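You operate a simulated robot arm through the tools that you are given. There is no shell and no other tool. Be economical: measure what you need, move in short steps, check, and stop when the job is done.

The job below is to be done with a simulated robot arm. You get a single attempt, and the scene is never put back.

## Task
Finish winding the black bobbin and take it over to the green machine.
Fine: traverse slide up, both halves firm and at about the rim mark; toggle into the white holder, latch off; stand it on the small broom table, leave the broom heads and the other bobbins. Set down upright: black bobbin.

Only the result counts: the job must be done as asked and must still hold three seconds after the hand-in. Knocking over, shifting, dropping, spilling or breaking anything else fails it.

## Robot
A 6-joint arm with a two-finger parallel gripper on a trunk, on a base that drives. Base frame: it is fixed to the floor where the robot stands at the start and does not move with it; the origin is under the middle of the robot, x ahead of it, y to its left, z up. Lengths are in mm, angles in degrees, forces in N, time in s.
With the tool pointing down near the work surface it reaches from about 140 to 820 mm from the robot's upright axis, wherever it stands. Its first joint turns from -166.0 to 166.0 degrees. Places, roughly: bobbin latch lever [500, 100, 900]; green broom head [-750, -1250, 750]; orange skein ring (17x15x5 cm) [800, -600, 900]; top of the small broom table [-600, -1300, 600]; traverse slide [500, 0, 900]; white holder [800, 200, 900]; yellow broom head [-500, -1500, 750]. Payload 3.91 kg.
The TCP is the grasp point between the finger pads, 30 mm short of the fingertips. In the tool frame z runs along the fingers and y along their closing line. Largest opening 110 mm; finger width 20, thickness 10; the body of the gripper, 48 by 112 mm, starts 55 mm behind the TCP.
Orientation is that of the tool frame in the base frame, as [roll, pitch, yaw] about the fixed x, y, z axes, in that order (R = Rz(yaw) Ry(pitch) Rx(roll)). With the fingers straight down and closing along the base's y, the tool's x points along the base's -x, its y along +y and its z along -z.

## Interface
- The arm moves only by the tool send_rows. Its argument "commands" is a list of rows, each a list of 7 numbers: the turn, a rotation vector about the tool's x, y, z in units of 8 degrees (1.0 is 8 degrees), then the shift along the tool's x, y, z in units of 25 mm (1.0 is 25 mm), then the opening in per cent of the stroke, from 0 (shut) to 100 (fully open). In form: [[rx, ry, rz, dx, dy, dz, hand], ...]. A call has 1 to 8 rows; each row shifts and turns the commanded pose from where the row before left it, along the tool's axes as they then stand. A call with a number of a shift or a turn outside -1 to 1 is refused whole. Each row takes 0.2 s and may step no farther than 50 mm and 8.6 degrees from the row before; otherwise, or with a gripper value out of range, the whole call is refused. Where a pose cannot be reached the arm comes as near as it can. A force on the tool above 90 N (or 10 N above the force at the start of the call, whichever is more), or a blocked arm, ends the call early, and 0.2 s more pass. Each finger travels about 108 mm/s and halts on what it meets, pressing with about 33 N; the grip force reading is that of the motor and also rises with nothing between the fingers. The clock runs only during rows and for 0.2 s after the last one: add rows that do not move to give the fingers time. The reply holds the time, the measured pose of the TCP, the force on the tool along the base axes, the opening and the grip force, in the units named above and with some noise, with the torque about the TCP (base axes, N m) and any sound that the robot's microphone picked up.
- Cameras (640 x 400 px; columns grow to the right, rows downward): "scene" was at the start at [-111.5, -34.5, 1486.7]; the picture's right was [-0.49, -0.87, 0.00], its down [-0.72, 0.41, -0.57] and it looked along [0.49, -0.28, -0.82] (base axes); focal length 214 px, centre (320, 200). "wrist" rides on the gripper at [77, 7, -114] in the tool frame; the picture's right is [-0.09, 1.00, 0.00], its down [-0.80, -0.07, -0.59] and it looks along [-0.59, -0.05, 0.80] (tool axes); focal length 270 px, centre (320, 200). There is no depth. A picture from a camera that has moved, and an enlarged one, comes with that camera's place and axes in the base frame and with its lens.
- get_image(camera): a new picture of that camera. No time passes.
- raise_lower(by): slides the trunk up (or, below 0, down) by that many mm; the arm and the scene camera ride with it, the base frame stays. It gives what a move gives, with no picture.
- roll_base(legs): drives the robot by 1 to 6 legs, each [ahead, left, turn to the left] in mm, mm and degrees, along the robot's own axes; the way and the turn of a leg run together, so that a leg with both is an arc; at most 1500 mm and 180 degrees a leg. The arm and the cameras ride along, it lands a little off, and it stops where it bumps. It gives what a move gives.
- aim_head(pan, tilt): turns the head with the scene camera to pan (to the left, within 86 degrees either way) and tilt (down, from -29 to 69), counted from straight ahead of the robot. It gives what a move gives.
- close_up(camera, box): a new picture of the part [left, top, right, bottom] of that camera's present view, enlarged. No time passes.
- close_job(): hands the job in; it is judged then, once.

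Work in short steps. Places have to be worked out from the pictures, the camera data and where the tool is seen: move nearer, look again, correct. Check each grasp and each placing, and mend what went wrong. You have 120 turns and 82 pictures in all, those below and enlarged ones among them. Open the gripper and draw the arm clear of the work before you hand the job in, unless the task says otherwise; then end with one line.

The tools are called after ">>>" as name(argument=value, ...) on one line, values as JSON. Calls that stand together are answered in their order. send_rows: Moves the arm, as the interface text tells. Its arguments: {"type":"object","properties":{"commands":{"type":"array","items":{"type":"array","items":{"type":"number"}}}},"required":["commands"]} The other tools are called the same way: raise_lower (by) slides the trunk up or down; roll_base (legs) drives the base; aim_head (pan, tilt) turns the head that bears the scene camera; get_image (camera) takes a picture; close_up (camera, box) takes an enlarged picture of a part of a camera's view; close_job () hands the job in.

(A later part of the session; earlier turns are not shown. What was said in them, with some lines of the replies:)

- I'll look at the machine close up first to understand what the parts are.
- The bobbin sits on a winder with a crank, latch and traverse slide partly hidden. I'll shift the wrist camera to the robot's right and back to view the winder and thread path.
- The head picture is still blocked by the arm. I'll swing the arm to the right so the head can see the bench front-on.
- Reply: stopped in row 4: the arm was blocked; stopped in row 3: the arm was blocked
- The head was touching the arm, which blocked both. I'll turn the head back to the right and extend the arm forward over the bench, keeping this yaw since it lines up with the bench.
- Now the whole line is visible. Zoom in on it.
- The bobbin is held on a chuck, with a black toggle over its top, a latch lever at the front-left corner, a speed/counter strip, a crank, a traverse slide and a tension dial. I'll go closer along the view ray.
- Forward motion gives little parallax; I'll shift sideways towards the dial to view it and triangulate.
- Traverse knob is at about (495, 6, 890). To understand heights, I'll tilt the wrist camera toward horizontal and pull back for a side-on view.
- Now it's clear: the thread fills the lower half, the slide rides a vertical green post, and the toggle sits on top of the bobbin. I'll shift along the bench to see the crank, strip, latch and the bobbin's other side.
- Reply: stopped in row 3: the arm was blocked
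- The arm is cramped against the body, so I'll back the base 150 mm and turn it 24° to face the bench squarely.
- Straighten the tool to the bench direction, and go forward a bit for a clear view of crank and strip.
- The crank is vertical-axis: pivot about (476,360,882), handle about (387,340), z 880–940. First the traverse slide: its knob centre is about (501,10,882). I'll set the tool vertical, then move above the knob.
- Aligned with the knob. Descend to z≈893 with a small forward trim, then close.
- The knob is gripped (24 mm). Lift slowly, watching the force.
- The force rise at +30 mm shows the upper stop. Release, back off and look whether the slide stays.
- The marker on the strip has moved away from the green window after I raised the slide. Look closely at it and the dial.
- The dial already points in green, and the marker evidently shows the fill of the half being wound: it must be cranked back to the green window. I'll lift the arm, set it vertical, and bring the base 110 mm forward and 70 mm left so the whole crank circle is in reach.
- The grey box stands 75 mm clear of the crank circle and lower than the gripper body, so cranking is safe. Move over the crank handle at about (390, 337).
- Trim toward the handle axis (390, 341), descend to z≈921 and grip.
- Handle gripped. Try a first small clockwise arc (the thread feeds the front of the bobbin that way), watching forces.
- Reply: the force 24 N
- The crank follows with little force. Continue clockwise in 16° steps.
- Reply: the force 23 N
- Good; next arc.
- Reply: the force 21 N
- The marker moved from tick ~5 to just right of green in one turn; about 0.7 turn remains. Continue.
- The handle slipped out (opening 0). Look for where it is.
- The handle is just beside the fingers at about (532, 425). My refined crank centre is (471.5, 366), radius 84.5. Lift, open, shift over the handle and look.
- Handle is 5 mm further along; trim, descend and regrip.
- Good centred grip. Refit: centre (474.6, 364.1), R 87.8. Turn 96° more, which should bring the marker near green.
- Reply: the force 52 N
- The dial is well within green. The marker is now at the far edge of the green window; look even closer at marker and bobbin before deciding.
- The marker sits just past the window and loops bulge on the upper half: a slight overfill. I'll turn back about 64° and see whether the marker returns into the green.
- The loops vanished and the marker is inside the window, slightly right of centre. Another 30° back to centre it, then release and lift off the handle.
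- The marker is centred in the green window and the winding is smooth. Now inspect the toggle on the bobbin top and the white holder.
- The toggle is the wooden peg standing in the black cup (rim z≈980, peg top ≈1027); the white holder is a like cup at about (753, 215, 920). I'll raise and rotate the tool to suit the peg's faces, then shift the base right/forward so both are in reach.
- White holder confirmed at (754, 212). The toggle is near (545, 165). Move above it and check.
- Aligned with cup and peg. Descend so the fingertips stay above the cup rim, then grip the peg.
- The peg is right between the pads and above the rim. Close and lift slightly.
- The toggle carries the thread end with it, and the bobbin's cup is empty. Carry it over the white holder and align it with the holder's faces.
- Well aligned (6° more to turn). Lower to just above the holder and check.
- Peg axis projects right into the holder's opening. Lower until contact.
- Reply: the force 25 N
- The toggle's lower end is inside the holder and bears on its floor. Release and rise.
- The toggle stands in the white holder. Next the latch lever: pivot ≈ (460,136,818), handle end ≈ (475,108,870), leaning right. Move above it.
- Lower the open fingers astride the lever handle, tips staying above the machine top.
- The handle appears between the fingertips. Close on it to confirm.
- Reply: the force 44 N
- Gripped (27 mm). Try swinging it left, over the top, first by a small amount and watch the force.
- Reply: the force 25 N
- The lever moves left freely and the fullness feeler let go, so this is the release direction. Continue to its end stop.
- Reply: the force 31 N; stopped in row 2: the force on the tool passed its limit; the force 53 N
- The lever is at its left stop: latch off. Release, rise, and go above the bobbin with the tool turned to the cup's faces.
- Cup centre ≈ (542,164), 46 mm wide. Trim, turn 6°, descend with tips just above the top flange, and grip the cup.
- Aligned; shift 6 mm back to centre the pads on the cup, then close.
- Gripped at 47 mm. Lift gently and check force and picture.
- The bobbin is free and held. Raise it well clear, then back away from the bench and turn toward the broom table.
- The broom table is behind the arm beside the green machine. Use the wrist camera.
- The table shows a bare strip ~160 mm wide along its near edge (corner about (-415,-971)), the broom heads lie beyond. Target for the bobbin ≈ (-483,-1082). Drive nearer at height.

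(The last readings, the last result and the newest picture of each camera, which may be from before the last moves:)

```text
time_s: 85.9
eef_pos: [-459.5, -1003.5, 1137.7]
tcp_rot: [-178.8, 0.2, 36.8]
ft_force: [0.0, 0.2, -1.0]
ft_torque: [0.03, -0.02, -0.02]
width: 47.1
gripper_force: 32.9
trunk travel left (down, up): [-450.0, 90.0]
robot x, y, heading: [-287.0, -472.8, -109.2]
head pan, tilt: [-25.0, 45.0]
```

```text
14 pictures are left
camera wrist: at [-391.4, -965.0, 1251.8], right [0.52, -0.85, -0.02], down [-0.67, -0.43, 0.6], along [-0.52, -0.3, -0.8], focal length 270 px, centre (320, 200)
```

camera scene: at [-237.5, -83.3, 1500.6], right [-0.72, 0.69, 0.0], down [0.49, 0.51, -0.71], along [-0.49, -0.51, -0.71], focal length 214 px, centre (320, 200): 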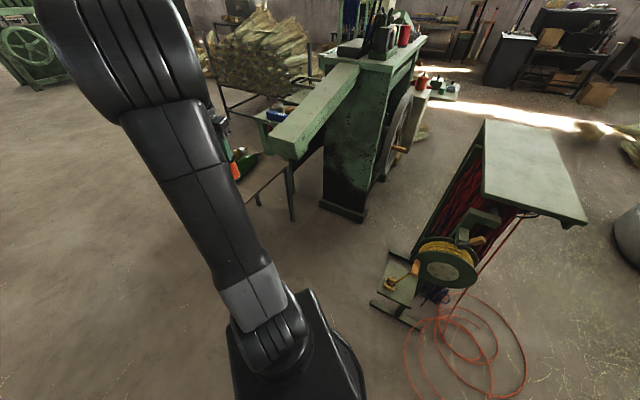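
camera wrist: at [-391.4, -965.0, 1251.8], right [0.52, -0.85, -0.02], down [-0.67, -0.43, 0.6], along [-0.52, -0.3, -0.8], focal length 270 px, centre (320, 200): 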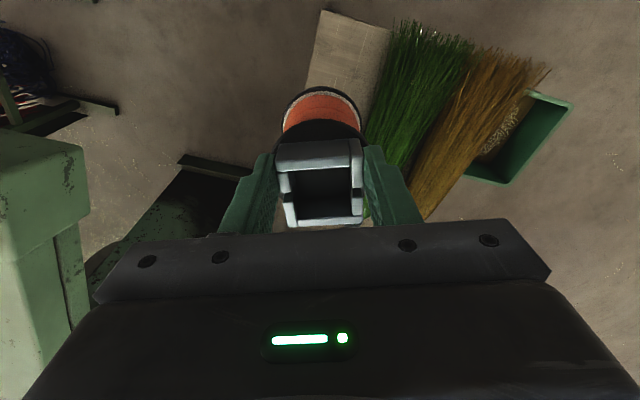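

Strip confirmed; the bobbin will stand at ≈(-498,-1068). Shift the arm there at height, then lower the trunk 330 mm.

>>> send_rows(commands=[[0, 0, 0, -0.93, 0.38, 0, 0], [0, 0, 0, -0.93, 0.38, 0, 0], [0, 0, 0, -0.93, 0.38, 0, 0]])

>>> raise_lower(by=-280)

>>> get_image(camera="wrist")

>>> get_image(camera="scene")

```text
time_s: 86.7
eef_pos: [-497.6, -1068.8, 1138.3]
tcp_rot: [-178.8, 0.2, 36.6]
ft_force: [0.5, -0.1, -0.7]
ft_torque: [-0.01, 0.0, 0.01]
width: 47.4
gripper_force: 32.9
trunk travel left (down, up): [-450.0, 90.0]
robot x, y, heading: [-284.4, -472.8, -109.2]
head pan, tilt: [-25.0, 45.0]
```

```text
time_s: 89.5
eef_pos: [-498.2, -1067.6, 858.6]
tcp_rot: [-178.8, 0.2, 36.7]
ft_force: [-0.9, 0.2, -0.8]
ft_torque: [0.03, -0.02, -0.02]
width: 47.3
gripper_force: 33.2
trunk travel left (down, up): [-170.0, 370.0]
robot x, y, heading: [-283.1, -477.2, -109.3]
head pan, tilt: [-25.0, 45.0]
```

```text
13 pictures are left
camera wrist: at [-430.1, -1028.8, 973.0], right [0.52, -0.85, -0.02], down [-0.67, -0.43, 0.6], along [-0.52, -0.3, -0.8], focal length 270 px, centre (320, 200)
```

wrist: 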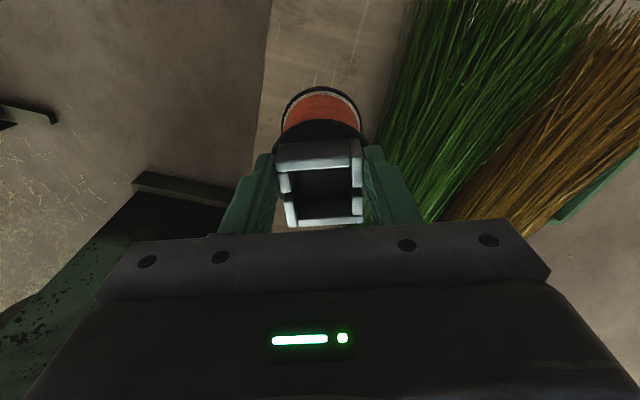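

```text
12 pictures are left
camera scene: at [-290.7, -372.9, 1220.7], right [-0.72, 0.7, 0.0], down [0.49, 0.51, -0.71], along [-0.49, -0.51, -0.71], focal length 214 px, centre (320, 200)
```

scene: 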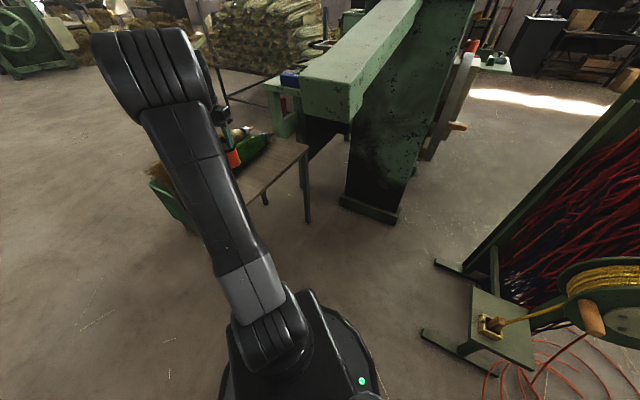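

Bobbin is centred in the bare strip. Lower with the arm to just above expected contact, then look.

>>> send_rows(commands=[[0, 0, 0, 0, 0, 1, 0], [0, 0, 0, 0, 0, 1, 0], [0, 0, 0, 0, 0, 1, 0], [0, 0, 0, 0, 0, 1, 0], [0, 0, 0, 0, 0, 0.8, 0]])

>>> close_up(camera="scene", box=[190, 110, 320, 215])

>>> get_image(camera="wrist")

```text
time_s: 90.8
eef_pos: [-501.7, -1064.8, 741.2]
tcp_rot: [-178.8, 0.2, 36.7]
ft_force: [0.5, -0.2, -1.5]
ft_torque: [-0.02, 0.0, -0.01]
width: 47.2
gripper_force: 33.4
trunk travel left (down, up): [-170.0, 370.0]
robot x, y, heading: [-284.2, -474.4, -109.3]
head pan, tilt: [-25.0, 45.0]
```

```text
3.81 times, centred on (255, 162) of scene
camera zoom: at [-290.7, -372.9, 1220.7], right [-0.72, 0.7, 0.0], down [0.49, 0.51, -0.71], along [-0.49, -0.51, -0.71], focal length 817 px, centre (568, 343)
```

zoom: 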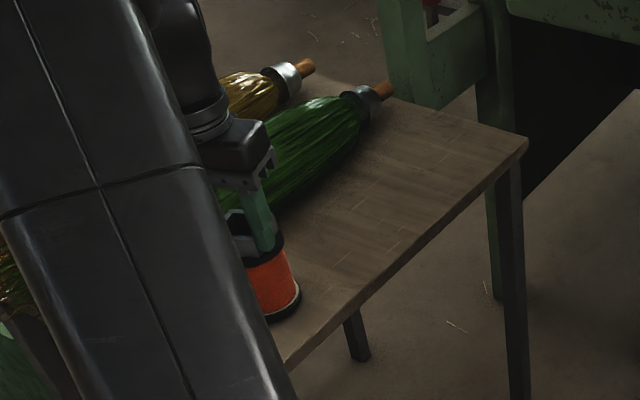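

```text
10 pictures are left
camera wrist: at [-432.4, -1026.0, 854.1], right [0.52, -0.85, -0.02], down [-0.67, -0.43, 0.6], along [-0.52, -0.3, -0.8], focal length 270 px, centre (320, 200)
```

wrist: 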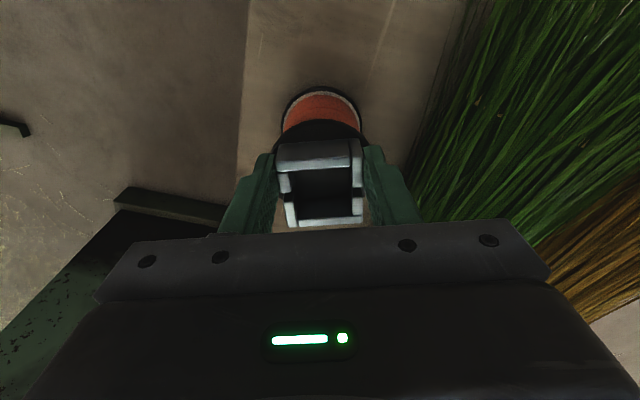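

Clear on both sides. Lower in small steps toward contact.

>>> send_rows(commands=[[0, 0, 0, 0, 0, 0.3, 0], [0, 0, 0, 0, 0, 0.3, 0], [0, 0, 0, 0, 0, 0.2, 0]])

```text
time_s: 91.5
eef_pos: [-500.9, -1063.4, 728.9]
tcp_rot: [-179.3, 1.2, 36.8]
ft_force: [0.7, 9.7, 78.4]
ft_torque: [0.07, -1.02, 0.03]
width: 47.7
gripper_force: 32.4
trunk travel left (down, up): [-170.0, 370.0]
robot x, y, heading: [-284.5, -478.0, -109.3]
head pan, tilt: [-25.0, 45.0]
```

Contact with the table at z≈729. Relieve the pressure.

>>> send_rows(commands=[[0, 0, 0, 0, 0, -0.15, 0], [0, 0, 0, 0, 0, -0.1, 0]])

>>> close_up(camera="scene", box=[220, 130, 280, 200])

```text
time_s: 92.2
eef_pos: [-500.2, -1065.4, 729.6]
tcp_rot: [-179.2, 0.8, 36.7]
ft_force: [-8.7, 2.8, 52.7]
ft_torque: [-1.02, 0.41, -0.14]
width: 47.3
gripper_force: 32.9
trunk travel left (down, up): [-170.0, 370.0]
robot x, y, heading: [-285.8, -477.3, -109.2]
head pan, tilt: [-25.0, 45.0]
```

```text
5.71 times, centred on (250, 165) of scene
camera zoom: at [-289.9, -368.6, 1220.1], right [-0.72, 0.7, 0.0], down [0.49, 0.51, -0.71], along [-0.49, -0.51, -0.7], focal length 1226 px, centre (720, 400)
```

zoom: 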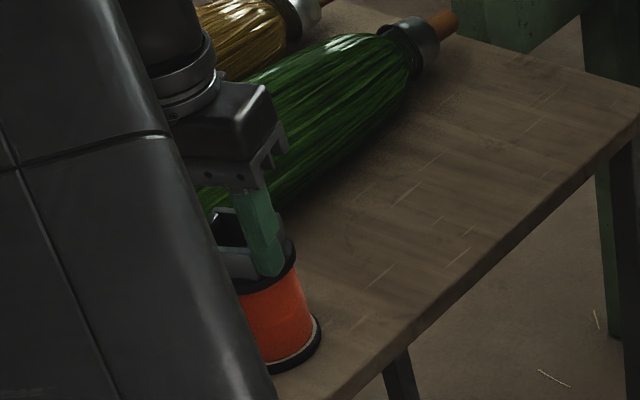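

It stands on the table upright. Ease a bit more until the load is small.

>>> send_rows(commands=[[0, 0, 0, 0, 0, -0.12, 0], [0, 0, 0, 0, 0, 0, 0]])

```text
time_s: 92.8
eef_pos: [-499.8, -1064.4, 730.5]
tcp_rot: [-179.0, 0.5, 36.7]
ft_force: [-9.9, -2.6, 38.0]
ft_torque: [-1.18, 0.43, -0.28]
width: 47.5
gripper_force: 32.8
trunk travel left (down, up): [-170.0, 370.0]
robot x, y, heading: [-287.4, -475.6, -109.1]
head pan, tilt: [-25.0, 45.0]
```

>>> send_rows(commands=[[0, 0, 0, 0, 0, -0.15, 0], [0, 0, 0, 0, 0, 0, 0]])

```text
time_s: 93.3
eef_pos: [-500.0, -1065.7, 729.8]
tcp_rot: [-178.8, 0.1, 36.6]
ft_force: [-4.2, -4.3, 14.6]
ft_torque: [-1.0, 0.31, -0.2]
width: 47.4
gripper_force: 33.8
trunk travel left (down, up): [-170.0, 370.0]
robot x, y, heading: [-286.9, -475.9, -109.2]
head pan, tilt: [-25.0, 45.0]
```

Nearly unloaded. Open and rise straight up.

>>> send_rows(commands=[[0, 0, 0, 0, 0, 0, 48], [0, 0, 0, 0, 0, 0, 58], [0, 0, 0, 0, 0, 0, 62], [0, 0, 0, 0, 0, -0.5, 62], [0, 0, 0, 0, 0, -1, 62], [0, 0, 0, 0, 0, -1, 62], [0, 0, 0, 0, 0, -1, 62], [0, 0, 0, 0, 0, -1, 62]])

>>> get_image(camera="wrist")

```text
time_s: 95.2
eef_pos: [-497.4, -1067.8, 843.6]
tcp_rot: [-178.7, 0.2, 36.6]
ft_force: [0.3, 0.1, 0.9]
ft_torque: [0.0, 0.0, 0.01]
width: 68.2
gripper_force: 0.0
trunk travel left (down, up): [-170.0, 370.0]
robot x, y, heading: [-289.2, -475.2, -109.0]
head pan, tilt: [-25.0, 45.0]
```

```text
8 pictures are left
camera wrist: at [-430.4, -1029.6, 958.1], right [0.52, -0.85, -0.02], down [-0.67, -0.43, 0.6], along [-0.52, -0.3, -0.8], focal length 270 px, centre (320, 200)
```

wrist: 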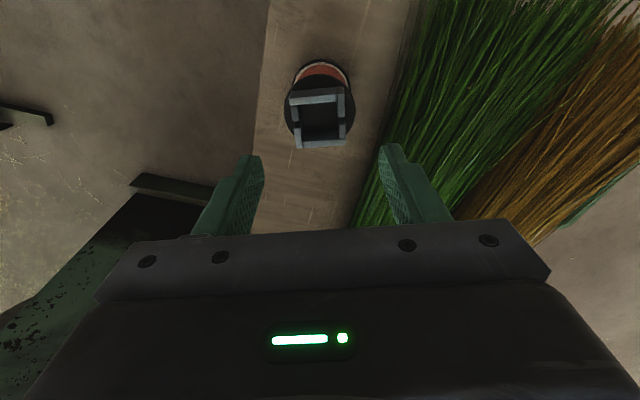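

The bobbin stands upright, clear of the brooms. Raise the trunk, back off, and take a final look.

>>> raise_lower(by=200)

>>> roll_base(legs=[[-300, 0, 0]])

>>> get_image(camera="wrist")

```text
time_s: 97.3
eef_pos: [-498.8, -1069.8, 1043.2]
tcp_rot: [-178.7, 0.3, 36.6]
ft_force: [0.3, 0.3, 0.0]
ft_torque: [-0.03, 0.02, 0.0]
width: 68.2
gripper_force: 0.0
trunk travel left (down, up): [-370.0, 170.0]
robot x, y, heading: [-287.9, -473.6, -109.0]
head pan, tilt: [-25.0, 45.0]
```

```text
time_s: 99.3
eef_pos: [-402.5, -789.3, 1043.4]
tcp_rot: [-178.8, 0.3, 36.7]
ft_force: [0.3, -0.7, 0.1]
ft_torque: [0.02, -0.03, 0.0]
width: 68.4
gripper_force: 0.1
trunk travel left (down, up): [-370.0, 170.0]
robot x, y, heading: [-188.4, -192.1, -109.2]
head pan, tilt: [-25.0, 45.0]
```

```text
7 pictures are left
camera wrist: at [-333.4, -749.4, 1158.1], right [0.53, -0.85, -0.02], down [-0.67, -0.43, 0.6], along [-0.52, -0.3, -0.8], focal length 270 px, centre (320, 200)
```

wrist: 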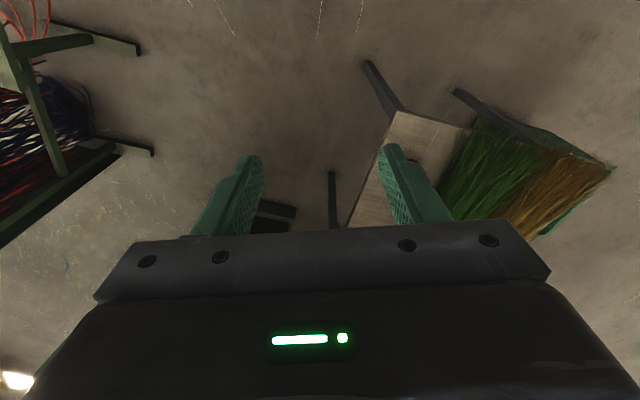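

The brooms and table are unchanged, the arm is clear and the gripper is open. Handing in.

>>> close_job()

```text
The job is handed in.
```

I finished winding the black bobbin and stood it upright on the small broom table by the green machine, clear of the broom heads. The traverse slide is up, the toggle is in the white holder and the latch is off. I overshot the rim mark slightly while winding and turned the crank back about 95° until the fill marker sat in the middle of the green window.
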